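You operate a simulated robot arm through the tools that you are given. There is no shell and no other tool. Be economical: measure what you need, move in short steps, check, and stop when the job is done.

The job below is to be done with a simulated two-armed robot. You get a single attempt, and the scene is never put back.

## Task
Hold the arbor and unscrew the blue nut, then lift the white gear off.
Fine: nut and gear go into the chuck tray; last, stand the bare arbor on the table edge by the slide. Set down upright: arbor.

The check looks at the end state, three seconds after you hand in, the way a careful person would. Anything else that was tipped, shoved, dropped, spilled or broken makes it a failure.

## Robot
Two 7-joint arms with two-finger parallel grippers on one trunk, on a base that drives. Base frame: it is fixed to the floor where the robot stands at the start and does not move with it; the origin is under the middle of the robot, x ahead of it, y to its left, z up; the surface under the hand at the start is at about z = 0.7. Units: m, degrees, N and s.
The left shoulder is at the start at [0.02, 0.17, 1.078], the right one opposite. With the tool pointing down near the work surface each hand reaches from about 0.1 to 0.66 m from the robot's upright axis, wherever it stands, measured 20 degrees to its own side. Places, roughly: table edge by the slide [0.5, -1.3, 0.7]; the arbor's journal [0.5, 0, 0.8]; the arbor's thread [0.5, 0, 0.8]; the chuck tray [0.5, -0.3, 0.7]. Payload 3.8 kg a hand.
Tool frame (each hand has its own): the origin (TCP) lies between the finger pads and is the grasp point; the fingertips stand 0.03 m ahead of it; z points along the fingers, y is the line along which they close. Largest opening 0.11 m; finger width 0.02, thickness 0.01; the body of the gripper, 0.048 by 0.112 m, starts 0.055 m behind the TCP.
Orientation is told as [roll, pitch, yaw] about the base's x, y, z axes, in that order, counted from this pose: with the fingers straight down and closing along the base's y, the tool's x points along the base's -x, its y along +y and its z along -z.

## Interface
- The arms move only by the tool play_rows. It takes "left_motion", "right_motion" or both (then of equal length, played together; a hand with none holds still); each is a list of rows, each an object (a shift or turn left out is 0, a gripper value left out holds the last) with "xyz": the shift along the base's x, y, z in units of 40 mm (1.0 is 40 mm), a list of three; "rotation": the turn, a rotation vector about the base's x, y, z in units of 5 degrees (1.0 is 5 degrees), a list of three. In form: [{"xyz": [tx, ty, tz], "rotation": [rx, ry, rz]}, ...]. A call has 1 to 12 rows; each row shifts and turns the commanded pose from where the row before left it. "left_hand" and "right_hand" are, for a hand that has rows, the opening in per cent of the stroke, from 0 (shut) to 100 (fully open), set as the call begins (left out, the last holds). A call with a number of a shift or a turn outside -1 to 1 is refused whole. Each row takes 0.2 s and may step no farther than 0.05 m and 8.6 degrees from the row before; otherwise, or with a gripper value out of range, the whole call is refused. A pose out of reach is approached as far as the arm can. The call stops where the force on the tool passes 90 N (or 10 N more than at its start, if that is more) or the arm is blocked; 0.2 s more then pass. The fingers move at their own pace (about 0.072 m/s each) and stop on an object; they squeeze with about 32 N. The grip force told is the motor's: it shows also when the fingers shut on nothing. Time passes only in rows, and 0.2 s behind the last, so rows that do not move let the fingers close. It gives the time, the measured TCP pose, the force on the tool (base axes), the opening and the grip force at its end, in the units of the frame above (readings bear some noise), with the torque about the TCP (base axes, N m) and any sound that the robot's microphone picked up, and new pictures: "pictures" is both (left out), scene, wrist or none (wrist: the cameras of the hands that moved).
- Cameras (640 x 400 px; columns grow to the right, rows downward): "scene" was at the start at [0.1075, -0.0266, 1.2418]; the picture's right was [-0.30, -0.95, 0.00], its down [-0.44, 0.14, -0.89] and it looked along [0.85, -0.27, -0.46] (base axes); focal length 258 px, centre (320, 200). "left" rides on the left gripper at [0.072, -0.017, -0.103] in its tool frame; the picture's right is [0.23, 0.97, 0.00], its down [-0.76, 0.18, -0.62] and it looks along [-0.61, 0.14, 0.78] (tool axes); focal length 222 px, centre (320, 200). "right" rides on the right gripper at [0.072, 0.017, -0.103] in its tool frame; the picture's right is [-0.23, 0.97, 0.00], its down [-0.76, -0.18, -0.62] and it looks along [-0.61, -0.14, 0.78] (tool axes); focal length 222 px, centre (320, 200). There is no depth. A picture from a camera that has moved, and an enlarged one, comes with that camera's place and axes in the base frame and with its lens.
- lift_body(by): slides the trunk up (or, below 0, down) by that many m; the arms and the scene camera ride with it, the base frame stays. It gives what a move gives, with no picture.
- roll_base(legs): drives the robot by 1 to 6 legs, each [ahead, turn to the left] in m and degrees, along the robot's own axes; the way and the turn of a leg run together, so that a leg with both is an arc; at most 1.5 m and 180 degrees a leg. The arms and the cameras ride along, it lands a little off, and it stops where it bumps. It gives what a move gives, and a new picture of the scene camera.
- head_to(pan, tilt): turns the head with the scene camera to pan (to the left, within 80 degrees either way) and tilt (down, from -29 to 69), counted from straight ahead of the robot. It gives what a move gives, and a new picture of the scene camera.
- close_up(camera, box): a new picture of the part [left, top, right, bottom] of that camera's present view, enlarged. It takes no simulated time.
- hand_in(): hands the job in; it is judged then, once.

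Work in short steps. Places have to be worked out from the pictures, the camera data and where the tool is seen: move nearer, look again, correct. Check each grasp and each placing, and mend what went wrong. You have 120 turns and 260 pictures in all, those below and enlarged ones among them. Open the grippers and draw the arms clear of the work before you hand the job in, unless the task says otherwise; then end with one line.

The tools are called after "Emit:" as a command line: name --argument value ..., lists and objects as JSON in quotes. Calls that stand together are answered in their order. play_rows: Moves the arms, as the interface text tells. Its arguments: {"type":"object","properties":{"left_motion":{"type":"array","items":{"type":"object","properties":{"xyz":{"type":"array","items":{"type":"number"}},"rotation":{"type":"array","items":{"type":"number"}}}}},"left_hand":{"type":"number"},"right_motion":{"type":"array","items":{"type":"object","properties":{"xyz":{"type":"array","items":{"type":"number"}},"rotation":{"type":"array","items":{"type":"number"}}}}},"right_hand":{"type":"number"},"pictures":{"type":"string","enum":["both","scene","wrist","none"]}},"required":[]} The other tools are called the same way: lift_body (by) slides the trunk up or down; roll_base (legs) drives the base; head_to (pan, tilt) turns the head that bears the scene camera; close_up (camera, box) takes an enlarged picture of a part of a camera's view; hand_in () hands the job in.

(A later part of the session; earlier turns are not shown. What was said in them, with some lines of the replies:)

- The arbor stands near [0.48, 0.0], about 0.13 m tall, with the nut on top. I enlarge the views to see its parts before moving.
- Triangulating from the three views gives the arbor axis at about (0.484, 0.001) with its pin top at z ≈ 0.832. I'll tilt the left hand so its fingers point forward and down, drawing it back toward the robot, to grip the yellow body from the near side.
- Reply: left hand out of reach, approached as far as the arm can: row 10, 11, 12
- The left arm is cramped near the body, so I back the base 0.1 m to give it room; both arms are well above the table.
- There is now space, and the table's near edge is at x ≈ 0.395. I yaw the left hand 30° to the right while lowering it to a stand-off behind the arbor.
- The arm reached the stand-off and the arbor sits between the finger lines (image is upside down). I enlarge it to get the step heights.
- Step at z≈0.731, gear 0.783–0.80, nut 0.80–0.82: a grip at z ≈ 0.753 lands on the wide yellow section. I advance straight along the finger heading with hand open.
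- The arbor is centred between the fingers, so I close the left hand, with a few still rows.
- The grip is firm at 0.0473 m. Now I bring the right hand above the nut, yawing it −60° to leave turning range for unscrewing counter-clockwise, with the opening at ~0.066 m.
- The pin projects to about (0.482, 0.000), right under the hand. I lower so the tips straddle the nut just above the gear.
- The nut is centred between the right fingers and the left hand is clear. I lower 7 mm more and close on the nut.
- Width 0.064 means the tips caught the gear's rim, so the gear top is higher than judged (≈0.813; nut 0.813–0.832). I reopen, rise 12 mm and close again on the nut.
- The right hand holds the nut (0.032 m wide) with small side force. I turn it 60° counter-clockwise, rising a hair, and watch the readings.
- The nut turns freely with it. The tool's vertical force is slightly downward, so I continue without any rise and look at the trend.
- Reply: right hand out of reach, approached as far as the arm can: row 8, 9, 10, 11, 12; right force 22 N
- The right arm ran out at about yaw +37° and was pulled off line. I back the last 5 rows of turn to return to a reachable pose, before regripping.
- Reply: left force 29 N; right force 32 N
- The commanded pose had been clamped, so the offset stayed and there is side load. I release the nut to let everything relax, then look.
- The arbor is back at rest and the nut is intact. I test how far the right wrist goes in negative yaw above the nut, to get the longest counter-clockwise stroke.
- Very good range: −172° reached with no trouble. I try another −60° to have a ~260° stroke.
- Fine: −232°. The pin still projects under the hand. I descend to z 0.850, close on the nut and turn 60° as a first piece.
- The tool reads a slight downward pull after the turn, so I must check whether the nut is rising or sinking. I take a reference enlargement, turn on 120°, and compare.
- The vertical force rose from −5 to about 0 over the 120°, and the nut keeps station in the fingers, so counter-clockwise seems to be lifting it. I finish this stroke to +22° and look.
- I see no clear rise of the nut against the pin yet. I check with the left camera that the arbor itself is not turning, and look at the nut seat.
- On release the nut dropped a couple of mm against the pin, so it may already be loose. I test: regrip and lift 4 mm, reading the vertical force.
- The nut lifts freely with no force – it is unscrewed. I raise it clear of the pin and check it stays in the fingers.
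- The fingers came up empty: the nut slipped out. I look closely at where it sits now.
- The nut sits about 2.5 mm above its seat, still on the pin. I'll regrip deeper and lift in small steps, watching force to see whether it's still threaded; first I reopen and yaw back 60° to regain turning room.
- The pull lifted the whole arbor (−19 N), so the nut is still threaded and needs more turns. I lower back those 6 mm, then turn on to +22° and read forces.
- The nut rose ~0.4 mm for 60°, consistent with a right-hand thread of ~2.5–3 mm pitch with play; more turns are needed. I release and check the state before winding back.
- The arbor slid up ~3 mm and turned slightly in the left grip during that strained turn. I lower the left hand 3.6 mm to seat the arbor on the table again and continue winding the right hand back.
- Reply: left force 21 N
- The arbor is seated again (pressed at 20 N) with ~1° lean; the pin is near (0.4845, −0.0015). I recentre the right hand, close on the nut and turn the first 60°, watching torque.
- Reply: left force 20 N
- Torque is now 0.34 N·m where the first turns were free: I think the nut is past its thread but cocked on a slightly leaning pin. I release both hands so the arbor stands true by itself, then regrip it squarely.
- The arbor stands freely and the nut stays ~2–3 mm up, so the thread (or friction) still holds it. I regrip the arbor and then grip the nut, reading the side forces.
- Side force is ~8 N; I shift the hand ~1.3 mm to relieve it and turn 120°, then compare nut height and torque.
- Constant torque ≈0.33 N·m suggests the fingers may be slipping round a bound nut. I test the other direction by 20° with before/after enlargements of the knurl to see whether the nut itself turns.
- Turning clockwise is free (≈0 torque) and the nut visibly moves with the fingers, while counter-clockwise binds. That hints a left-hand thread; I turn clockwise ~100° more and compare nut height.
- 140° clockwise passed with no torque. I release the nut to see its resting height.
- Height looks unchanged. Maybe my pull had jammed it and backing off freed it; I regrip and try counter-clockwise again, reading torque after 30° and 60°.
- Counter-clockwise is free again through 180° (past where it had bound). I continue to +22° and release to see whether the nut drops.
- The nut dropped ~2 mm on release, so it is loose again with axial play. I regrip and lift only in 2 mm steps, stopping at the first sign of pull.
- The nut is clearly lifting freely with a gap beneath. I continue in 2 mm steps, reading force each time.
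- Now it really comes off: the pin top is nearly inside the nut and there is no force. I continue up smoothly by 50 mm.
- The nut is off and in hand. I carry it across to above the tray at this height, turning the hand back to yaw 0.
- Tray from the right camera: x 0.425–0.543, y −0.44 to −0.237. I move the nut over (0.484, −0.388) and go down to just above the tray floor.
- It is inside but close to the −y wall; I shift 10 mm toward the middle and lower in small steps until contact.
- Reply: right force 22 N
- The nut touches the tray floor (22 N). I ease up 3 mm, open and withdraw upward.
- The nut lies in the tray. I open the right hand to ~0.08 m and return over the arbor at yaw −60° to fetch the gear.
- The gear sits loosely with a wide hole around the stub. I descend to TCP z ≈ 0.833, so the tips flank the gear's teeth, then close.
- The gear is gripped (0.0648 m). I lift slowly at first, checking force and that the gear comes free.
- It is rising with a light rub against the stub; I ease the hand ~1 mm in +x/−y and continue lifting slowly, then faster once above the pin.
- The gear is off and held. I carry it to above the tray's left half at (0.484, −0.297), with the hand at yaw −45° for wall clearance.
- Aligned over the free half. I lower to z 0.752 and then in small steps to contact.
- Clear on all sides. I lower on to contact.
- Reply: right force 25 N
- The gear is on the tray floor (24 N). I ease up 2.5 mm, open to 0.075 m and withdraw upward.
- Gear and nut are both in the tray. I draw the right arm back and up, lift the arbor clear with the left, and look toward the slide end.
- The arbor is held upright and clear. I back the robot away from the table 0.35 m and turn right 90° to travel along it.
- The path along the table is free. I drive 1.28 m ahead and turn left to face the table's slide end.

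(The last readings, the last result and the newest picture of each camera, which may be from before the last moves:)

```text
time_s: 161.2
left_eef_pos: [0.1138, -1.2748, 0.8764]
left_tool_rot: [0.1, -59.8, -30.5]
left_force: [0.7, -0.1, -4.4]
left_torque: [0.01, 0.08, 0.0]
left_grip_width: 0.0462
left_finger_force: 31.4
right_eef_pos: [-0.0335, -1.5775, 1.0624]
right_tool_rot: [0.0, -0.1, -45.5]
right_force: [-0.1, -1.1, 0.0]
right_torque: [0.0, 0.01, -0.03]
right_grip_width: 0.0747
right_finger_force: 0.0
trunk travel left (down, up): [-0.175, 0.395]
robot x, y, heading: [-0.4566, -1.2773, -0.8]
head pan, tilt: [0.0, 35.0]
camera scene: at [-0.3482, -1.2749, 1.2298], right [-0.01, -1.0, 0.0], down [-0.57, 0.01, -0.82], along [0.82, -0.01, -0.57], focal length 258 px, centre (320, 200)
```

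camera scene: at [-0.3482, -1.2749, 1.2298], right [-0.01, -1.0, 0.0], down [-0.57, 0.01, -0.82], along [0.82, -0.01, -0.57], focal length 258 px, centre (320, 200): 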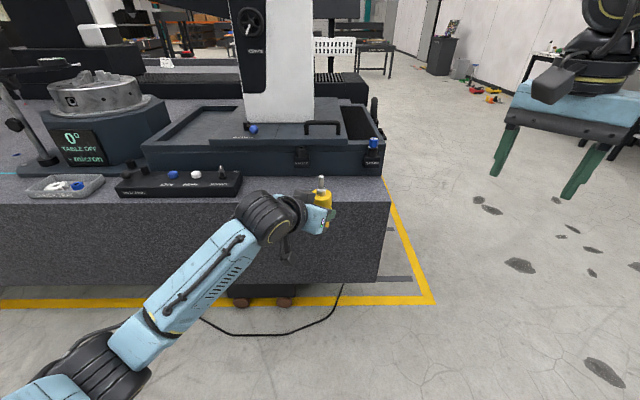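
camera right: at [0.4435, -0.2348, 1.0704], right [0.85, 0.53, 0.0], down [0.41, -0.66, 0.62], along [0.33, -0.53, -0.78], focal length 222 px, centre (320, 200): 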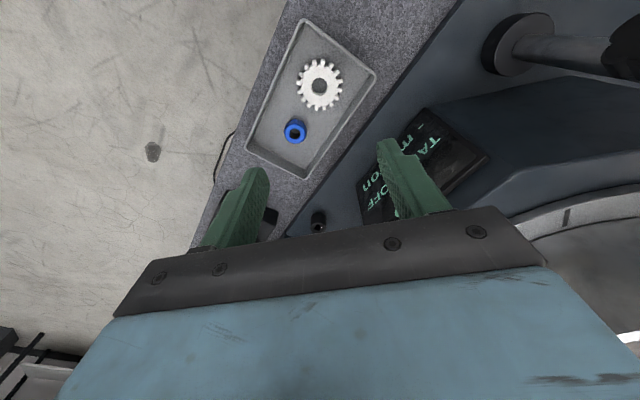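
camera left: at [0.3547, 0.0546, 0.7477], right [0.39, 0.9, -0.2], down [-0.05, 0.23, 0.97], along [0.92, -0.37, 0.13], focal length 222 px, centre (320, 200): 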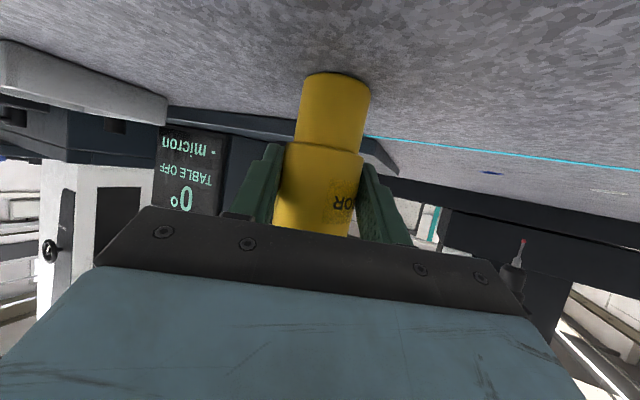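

The bare strip in front of the slide spans x ≈ 0.395–0.57, y ≈ −1.0 to −1.52. I drive 0.36 m ahead, bringing the arbor to about (0.485, −1.28).

Emit:
roll_base --legs '[[0.355, 0]]'

Emit:
head_to --pan 0 --tilt 45

Emit:
close_up --camera "left" --box '[160, 0, 480, 260]'

Emit:
close_up --camera "scene" --box '[240, 120, 400, 260]'

```text
time_s: 163.6
left_eef_pos: [0.4699, -1.2809, 0.8762]
left_tool_rot: [0.0, -59.9, -30.8]
left_force: [0.5, 0.3, -3.2]
left_torque: [0.02, 0.05, -0.01]
left_grip_width: 0.046
left_finger_force: 32.3
right_eef_pos: [0.3211, -1.5828, 1.0617]
right_tool_rot: [0.0, 0.0, -45.7]
right_force: [-0.1, 0.9, 0.1]
right_torque: [-0.02, 0.02, -0.02]
right_grip_width: 0.0749
right_finger_force: 0.1
trunk travel left (down, up): [-0.175, 0.395]
robot x, y, heading: [-0.1012, -1.2767, -0.7]
head pan, tilt: [0.0, 35.0]
camera scene: at [0.0082, -1.2794, 1.2298], right [-0.01, -1.0, 0.0], down [-0.57, 0.01, -0.82], along [0.82, -0.01, -0.57], focal length 258 px, centre (320, 200)
```

scene: 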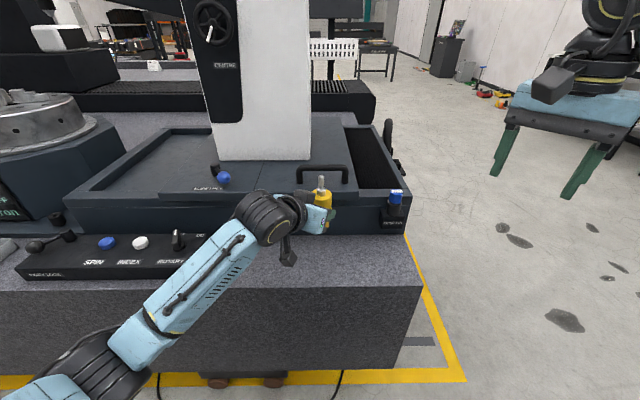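

```text
time_s: 164.3
left_eef_pos: [0.4704, -1.2805, 0.876]
left_tool_rot: [0.0, -59.9, -30.7]
left_force: [0.3, 0.3, -3.5]
left_torque: [0.04, -0.01, -0.01]
left_grip_width: 0.0458
left_finger_force: 32.4
right_eef_pos: [0.3208, -1.5831, 1.062]
right_tool_rot: [0.0, 0.0, -45.6]
right_force: [0.6, 1.1, 0.9]
right_torque: [-0.02, 0.01, -0.01]
right_grip_width: 0.0749
right_finger_force: 0.1
trunk travel left (down, up): [-0.175, 0.395]
robot x, y, heading: [-0.1013, -1.2783, -0.5]
head pan, tilt: [0.0, 45.0]
camera scene: at [0.001, -1.2793, 1.2151], right [-0.01, -1.0, 0.0], down [-0.71, 0.01, -0.71], along [0.71, -0.01, -0.71], focal length 258 px, centre (320, 200)
```

scene: 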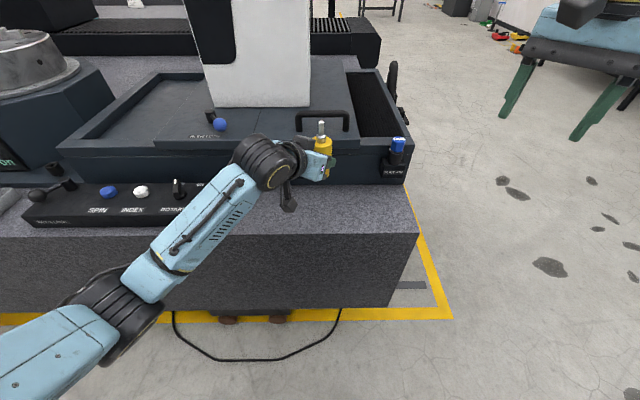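

```text
1.54 times, centred on (320, 130) of left
camera zoom: at [0.3528, -1.2304, 0.8639], right [0.4, 0.9, -0.2], down [-0.04, 0.23, 0.97], along [0.92, -0.38, 0.13], focal length 342 px, centre (320, 308)
```

zoom: 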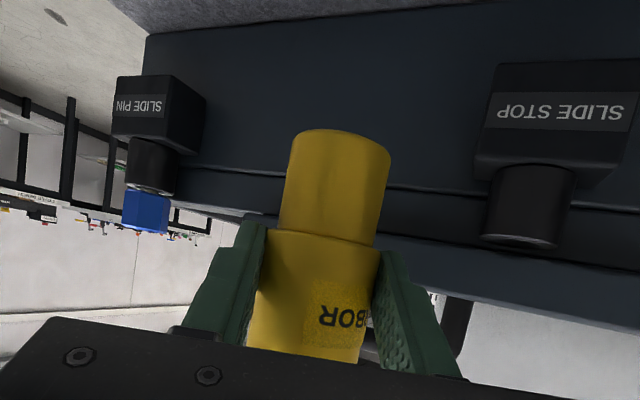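

```text
2.86 times, centred on (320, 190) of scene
camera zoom: at [0.001, -1.2793, 1.2151], right [-0.01, -1.0, 0.0], down [-0.71, 0.01, -0.71], along [0.71, -0.01, -0.71], focal length 736 px, centre (320, 229)
```

zoom: 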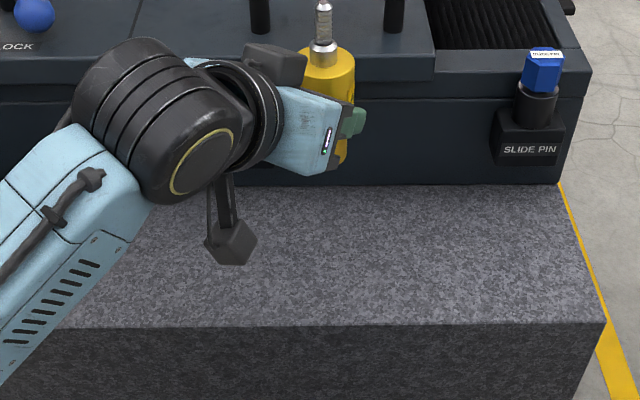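

The target strip is clear; slide stop and pin boxes are fixed to the slide's front further back. I shift 8 mm toward the robot and lower the arbor to about 8 mm above the table.

Emit:
play_rows --left_motion '[{"xyz": [-0.2, -0.18, -0.3]}, {"xyz": [0, 0, -0.7]}, {"xyz": [0, 0, -0.7]}, {"xyz": [0, 0, -0.6]}, {"xyz": [0, 0, -0.45]}, {}]' --pictures "both"

Emit:
close_up --camera "left" --box '[160, 0, 480, 260]'

```text
time_s: 165.7
left_eef_pos: [0.4614, -1.2869, 0.7656]
left_tool_rot: [0.0, -59.8, -30.7]
left_force: [-0.1, -0.6, -3.2]
left_torque: [0.01, 0.05, -0.01]
left_grip_width: 0.0461
left_finger_force: 31.8
right_eef_pos: [0.3203, -1.5828, 1.063]
right_tool_rot: [0.0, 0.0, -45.7]
right_force: [0.5, 0.5, -0.2]
right_torque: [-0.04, 0.01, -0.01]
right_grip_width: 0.0747
right_finger_force: 0.0
trunk travel left (down, up): [-0.175, 0.395]
robot x, y, heading: [-0.1027, -1.2773, -0.6]
head pan, tilt: [0.0, 45.0]
camera scene: at [0.0009, -1.2793, 1.215], right [-0.01, -1.0, 0.0], down [-0.71, 0.01, -0.71], along [0.71, -0.01, -0.71], focal length 258 px, centre (320, 200)
camera left: at [0.3443, -1.2377, 0.7535], right [0.4, 0.9, -0.2], down [-0.04, 0.23, 0.97], along [0.92, -0.38, 0.13], focal length 222 px, centre (320, 200)
```

scene: 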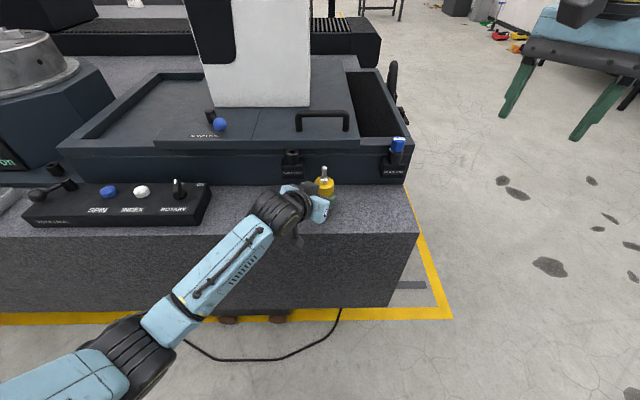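
left: 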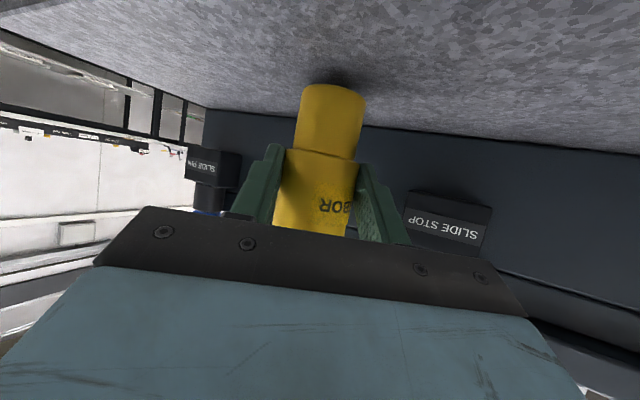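

```text
1.54 times, centred on (320, 130) of left
camera zoom: at [0.3443, -1.2377, 0.7535], right [0.4, 0.9, -0.2], down [-0.04, 0.23, 0.97], along [0.92, -0.38, 0.13], focal length 342 px, centre (320, 308)
```

zoom: 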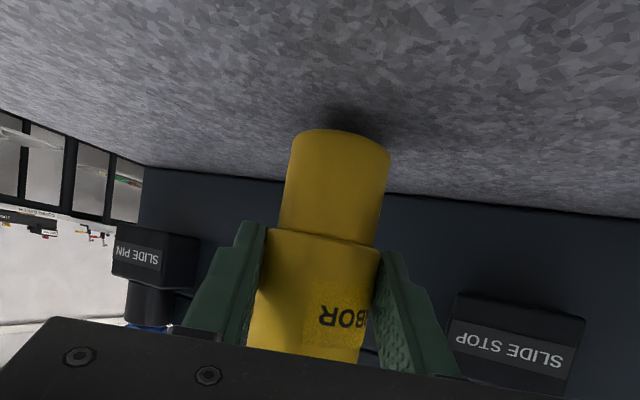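

Just above the table, with everything clear around. I lower in ~2 mm steps until contact shows.

Emit:
play_rows --left_motion '[{"xyz": [0, 0, -0.06]}, {"xyz": [0, 0, -0.06]}, {"xyz": [0, 0, -0.05]}, {}]' --pictures "none"

Emit:
play_rows --left_motion '[{"xyz": [0, 0, -0.04]}, {}]' --pictures "none"

```text
time_s: 166.7
left_eef_pos: [0.4609, -1.2876, 0.7582]
left_tool_rot: [0.1, -59.9, -30.8]
left_force: [0.2, 0.4, -3.3]
left_torque: [0.01, 0.04, 0.01]
left_grip_width: 0.046
left_finger_force: 32.1
right_eef_pos: [0.3204, -1.5825, 1.0628]
right_tool_rot: [0.0, 0.1, -45.6]
right_force: [-0.3, -0.1, 0.0]
right_torque: [-0.05, 0.01, 0.0]
right_grip_width: 0.0745
right_finger_force: 0.1
trunk travel left (down, up): [-0.175, 0.395]
robot x, y, heading: [-0.1018, -1.2784, -0.7]
head pan, tilt: [0.0, 45.0]
```

```text
time_s: 167.3
left_eef_pos: [0.4618, -1.2865, 0.7586]
left_tool_rot: [0.0, -59.8, -30.6]
left_force: [0.0, -0.8, -3.5]
left_torque: [0.02, 0.04, 0.02]
left_grip_width: 0.046
left_finger_force: 31.9
right_eef_pos: [0.3199, -1.5838, 1.0626]
right_tool_rot: [0.1, 0.0, -45.8]
right_force: [-0.1, -0.5, -0.4]
right_torque: [-0.02, 0.01, -0.01]
right_grip_width: 0.0748
right_finger_force: 0.0
trunk travel left (down, up): [-0.175, 0.395]
robot x, y, heading: [-0.0969, -1.2795, -0.5]
head pan, tilt: [0.0, 45.0]
```

Emit:
play_rows --left_motion '[{"xyz": [0, 0, -0.04]}, {}]' --pictures "none"

Emit:
play_rows --left_motion '[{"xyz": [0, 0, -0.03]}, {}]' --pictures "none"

Emit:
close_up --camera "left" --box '[220, 50, 420, 250]'

```text
time_s: 167.9
left_eef_pos: [0.4612, -1.2888, 0.7568]
left_tool_rot: [0.0, -60.1, -30.7]
left_force: [-0.3, -0.3, -0.4]
left_torque: [0.01, 0.05, -0.02]
left_grip_width: 0.0461
left_finger_force: 32.0
right_eef_pos: [0.3204, -1.5825, 1.0619]
right_tool_rot: [0.0, 0.0, -45.7]
right_force: [0.3, 0.8, 0.7]
right_torque: [0.0, 0.01, -0.04]
right_grip_width: 0.0751
right_finger_force: 0.0
trunk travel left (down, up): [-0.175, 0.395]
robot x, y, heading: [-0.1011, -1.2769, -0.5]
head pan, tilt: [0.0, 45.0]
```

```text
time_s: 168.5
left_eef_pos: [0.46, -1.2872, 0.7563]
left_tool_rot: [0.0, -60.0, -30.6]
left_force: [-0.9, 1.6, 5.6]
left_torque: [0.01, 0.11, -0.02]
left_grip_width: 0.046
left_finger_force: 32.0
right_eef_pos: [0.3205, -1.5831, 1.0619]
right_tool_rot: [0.1, -0.1, -45.8]
right_force: [0.2, -0.8, 0.8]
right_torque: [-0.01, 0.0, 0.04]
right_grip_width: 0.0747
right_finger_force: 0.1
trunk travel left (down, up): [-0.175, 0.395]
robot x, y, heading: [-0.1004, -1.2783, -0.8]
head pan, tilt: [0.0, 45.0]
```

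```text
2.00 times, centred on (320, 150) of left
camera zoom: at [0.3447, -1.2378, 0.744], right [0.4, 0.9, -0.2], down [-0.05, 0.23, 0.97], along [0.92, -0.38, 0.14], focal length 444 px, centre (320, 300)
```

zoom: 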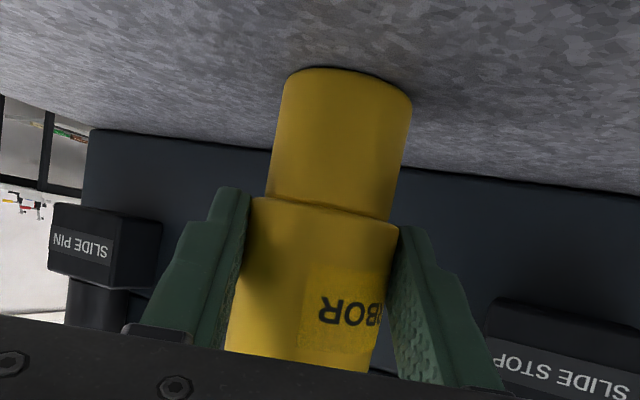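

The arbor stands on the table (+5.6 N). I open the left hand to 0.075 m and check it stays put before backing off.

Emit:
play_rows --left_motion '[{}, {}, {}]' --left_hand 68 --pictures "none"

Emit:
close_up --camera "left" --box '[160, 0, 480, 260]'

Emit:
close_up --camera "scene" --box '[240, 120, 400, 260]'

```text
time_s: 169.3
left_eef_pos: [0.462, -1.2885, 0.754]
left_tool_rot: [0.1, -59.9, -30.7]
left_force: [0.1, 0.0, 0.4]
left_torque: [0.0, 0.0, -0.04]
left_grip_width: 0.0748
left_finger_force: 0.1
right_eef_pos: [0.3198, -1.5841, 1.0611]
right_tool_rot: [0.0, 0.0, -45.7]
right_force: [-0.8, 0.1, 1.2]
right_torque: [0.0, -0.02, -0.01]
right_grip_width: 0.075
right_finger_force: 0.1
trunk travel left (down, up): [-0.175, 0.395]
robot x, y, heading: [-0.1018, -1.2773, -0.6]
head pan, tilt: [0.0, 45.0]
```

```text
1.54 times, centred on (320, 130) of left
camera zoom: at [0.3446, -1.2376, 0.7428], right [0.4, 0.9, -0.2], down [-0.04, 0.23, 0.97], along [0.92, -0.38, 0.13], focal length 342 px, centre (320, 308)
```

zoom: 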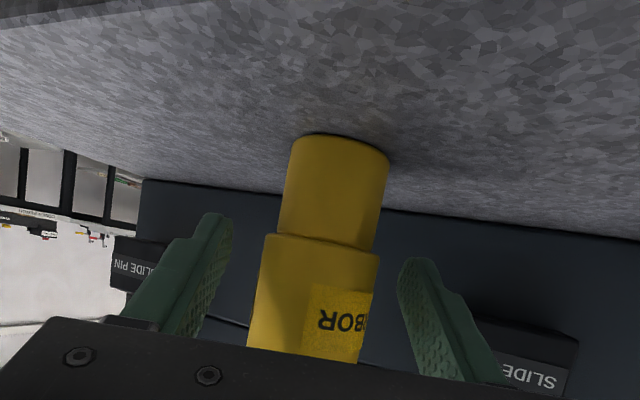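

```text
2.86 times, centred on (320, 190) of scene
camera zoom: at [0.0006, -1.2793, 1.2151], right [-0.01, -1.0, 0.0], down [-0.71, 0.01, -0.71], along [0.71, -0.01, -0.71], focal length 736 px, centre (320, 229)
```

zoom: 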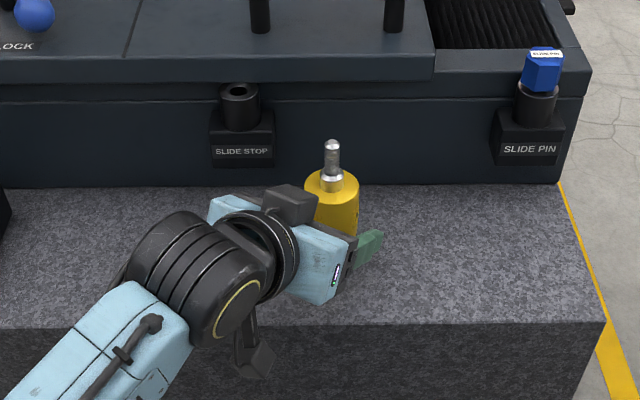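

It stands by itself, upright. I withdraw the left hand straight back along the finger direction, then up.

Emit:
play_rows --left_motion '[{"xyz": [-0.5, 0.297, 0]}, {"xyz": [-0.65, 0.386, 0]}, {"xyz": [-0.65, 0.386, 0]}, {"xyz": [-0.65, 0.386, 0]}, {"xyz": [0, 0, 0.8]}, {"xyz": [0, 0, 0.9]}, {"xyz": [0, 0, 0.9]}, {}]' --pictures "both"

Emit:
close_up --camera "scene" --box '[260, 140, 400, 260]'

```text
time_s: 171.1
left_eef_pos: [0.363, -1.2303, 0.859]
left_tool_rot: [0.0, -59.9, -30.7]
left_force: [0.1, 0.3, -0.6]
left_torque: [0.05, 0.0, 0.02]
left_grip_width: 0.0752
left_finger_force: 0.0
right_eef_pos: [0.321, -1.5828, 1.0616]
right_tool_rot: [-0.1, 0.0, -45.7]
right_force: [0.2, -0.7, 0.0]
right_torque: [-0.02, -0.03, 0.0]
right_grip_width: 0.0749
right_finger_force: 0.2
trunk travel left (down, up): [-0.175, 0.395]
robot x, y, heading: [-0.1001, -1.2767, -0.6]
head pan, tilt: [0.0, 45.0]
camera scene: at [0.0006, -1.2793, 1.2151], right [-0.01, -1.0, 0.0], down [-0.71, 0.01, -0.71], along [0.71, -0.01, -0.71], focal length 258 px, centre (320, 200)
camera left: at [0.2463, -1.1791, 0.8471], right [0.4, 0.9, -0.2], down [-0.04, 0.23, 0.97], along [0.92, -0.38, 0.13], focal length 222 px, centre (320, 200)
```

scene: 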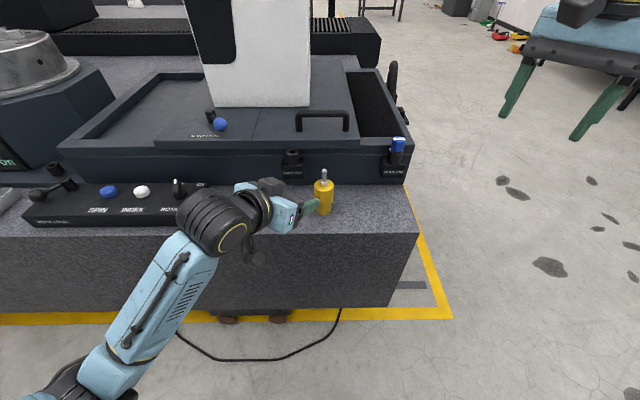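
left: 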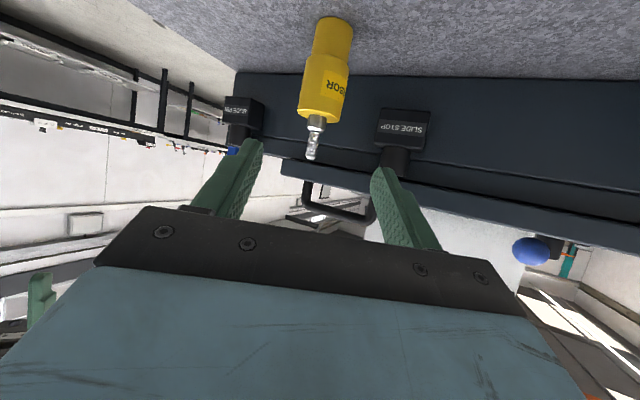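

```text
3.33 times, centred on (330, 200) of scene
camera zoom: at [0.0006, -1.2793, 1.2151], right [-0.01, -1.0, 0.0], down [-0.71, 0.01, -0.71], along [0.71, -0.01, -0.71], focal length 859 px, centre (287, 200)
```

zoom: 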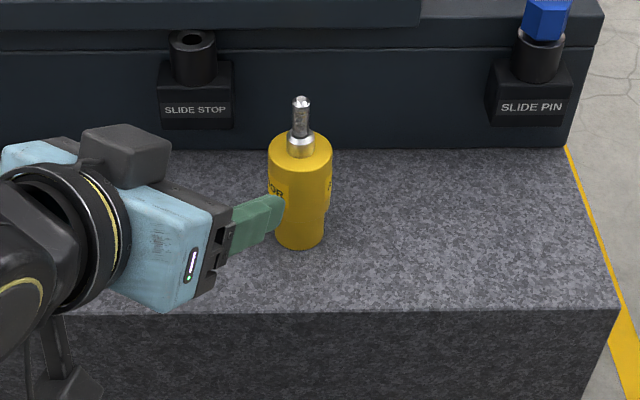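

The arbor stands upright at the edge by the slide. I roll back 0.2 m so both arms are clear, check once more, then hand in.

Emit:
roll_base --legs '[[-0.2, 0]]'

Emit:
head_to --pan 20 --tilt 30

```text
time_s: 172.7
left_eef_pos: [0.1624, -1.2264, 0.8594]
left_tool_rot: [0.1, -60.0, -30.7]
left_force: [0.3, 0.7, 0.0]
left_torque: [0.0, 0.0, -0.02]
left_grip_width: 0.0747
left_finger_force: 0.1
right_eef_pos: [0.1189, -1.5807, 1.062]
right_tool_rot: [0.0, 0.0, -45.7]
right_force: [0.6, -0.2, -0.1]
right_torque: [0.0, 0.01, 0.02]
right_grip_width: 0.0748
right_finger_force: 0.0
trunk travel left (down, up): [-0.175, 0.395]
robot x, y, heading: [-0.3021, -1.2737, -0.8]
head pan, tilt: [0.0, 45.0]
camera scene: at [-0.2005, -1.2767, 1.2151], right [-0.01, -1.0, 0.0], down [-0.71, 0.01, -0.71], along [0.71, -0.01, -0.71], focal length 258 px, centre (320, 200)
```

scene: 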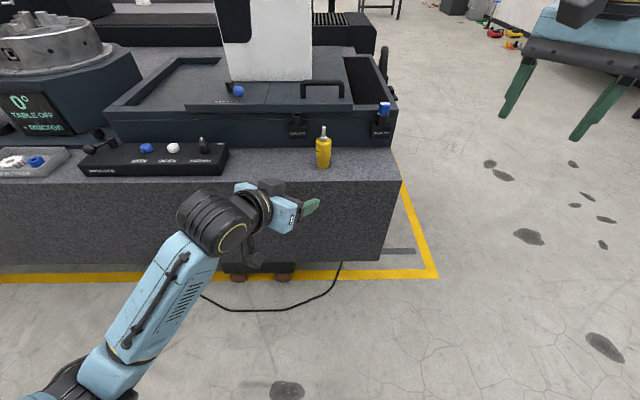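

```text
time_s: 173.5
left_eef_pos: [0.1622, -1.2256, 0.8586]
left_tool_rot: [0.0, -59.8, -30.6]
left_force: [-0.6, 0.2, -0.3]
left_torque: [0.01, -0.02, -0.05]
left_grip_width: 0.0748
left_finger_force: 0.0
right_eef_pos: [0.1197, -1.58, 1.0618]
right_tool_rot: [0.1, 0.0, -45.7]
right_force: [0.1, -0.6, -0.5]
right_torque: [0.03, 0.04, 0.03]
right_grip_width: 0.0749
right_finger_force: 0.1
trunk travel left (down, up): [-0.175, 0.395]
robot x, y, heading: [-0.3037, -1.278, -0.7]
head pan, tilt: [20.0, 30.0]
camera scene: at [-0.1958, -1.2459, 1.2376], right [0.33, -0.94, 0.0], down [-0.47, -0.17, -0.87], along [0.82, 0.29, -0.5], focal length 258 px, centre (320, 200)
```

scene: 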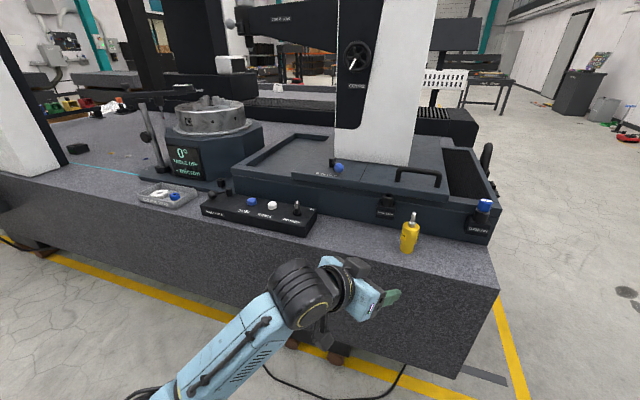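

The view shows the gear and nut in the tray, the arbor upright by the slide, and nothing else disturbed. Both grippers are open and clear, so I hand in.

Emit:
hand_in

```text
The job is handed in.
```

The nut and gear are in the chuck tray, the bare arbor stands upright on the table edge by the slide, and the job is handed in.
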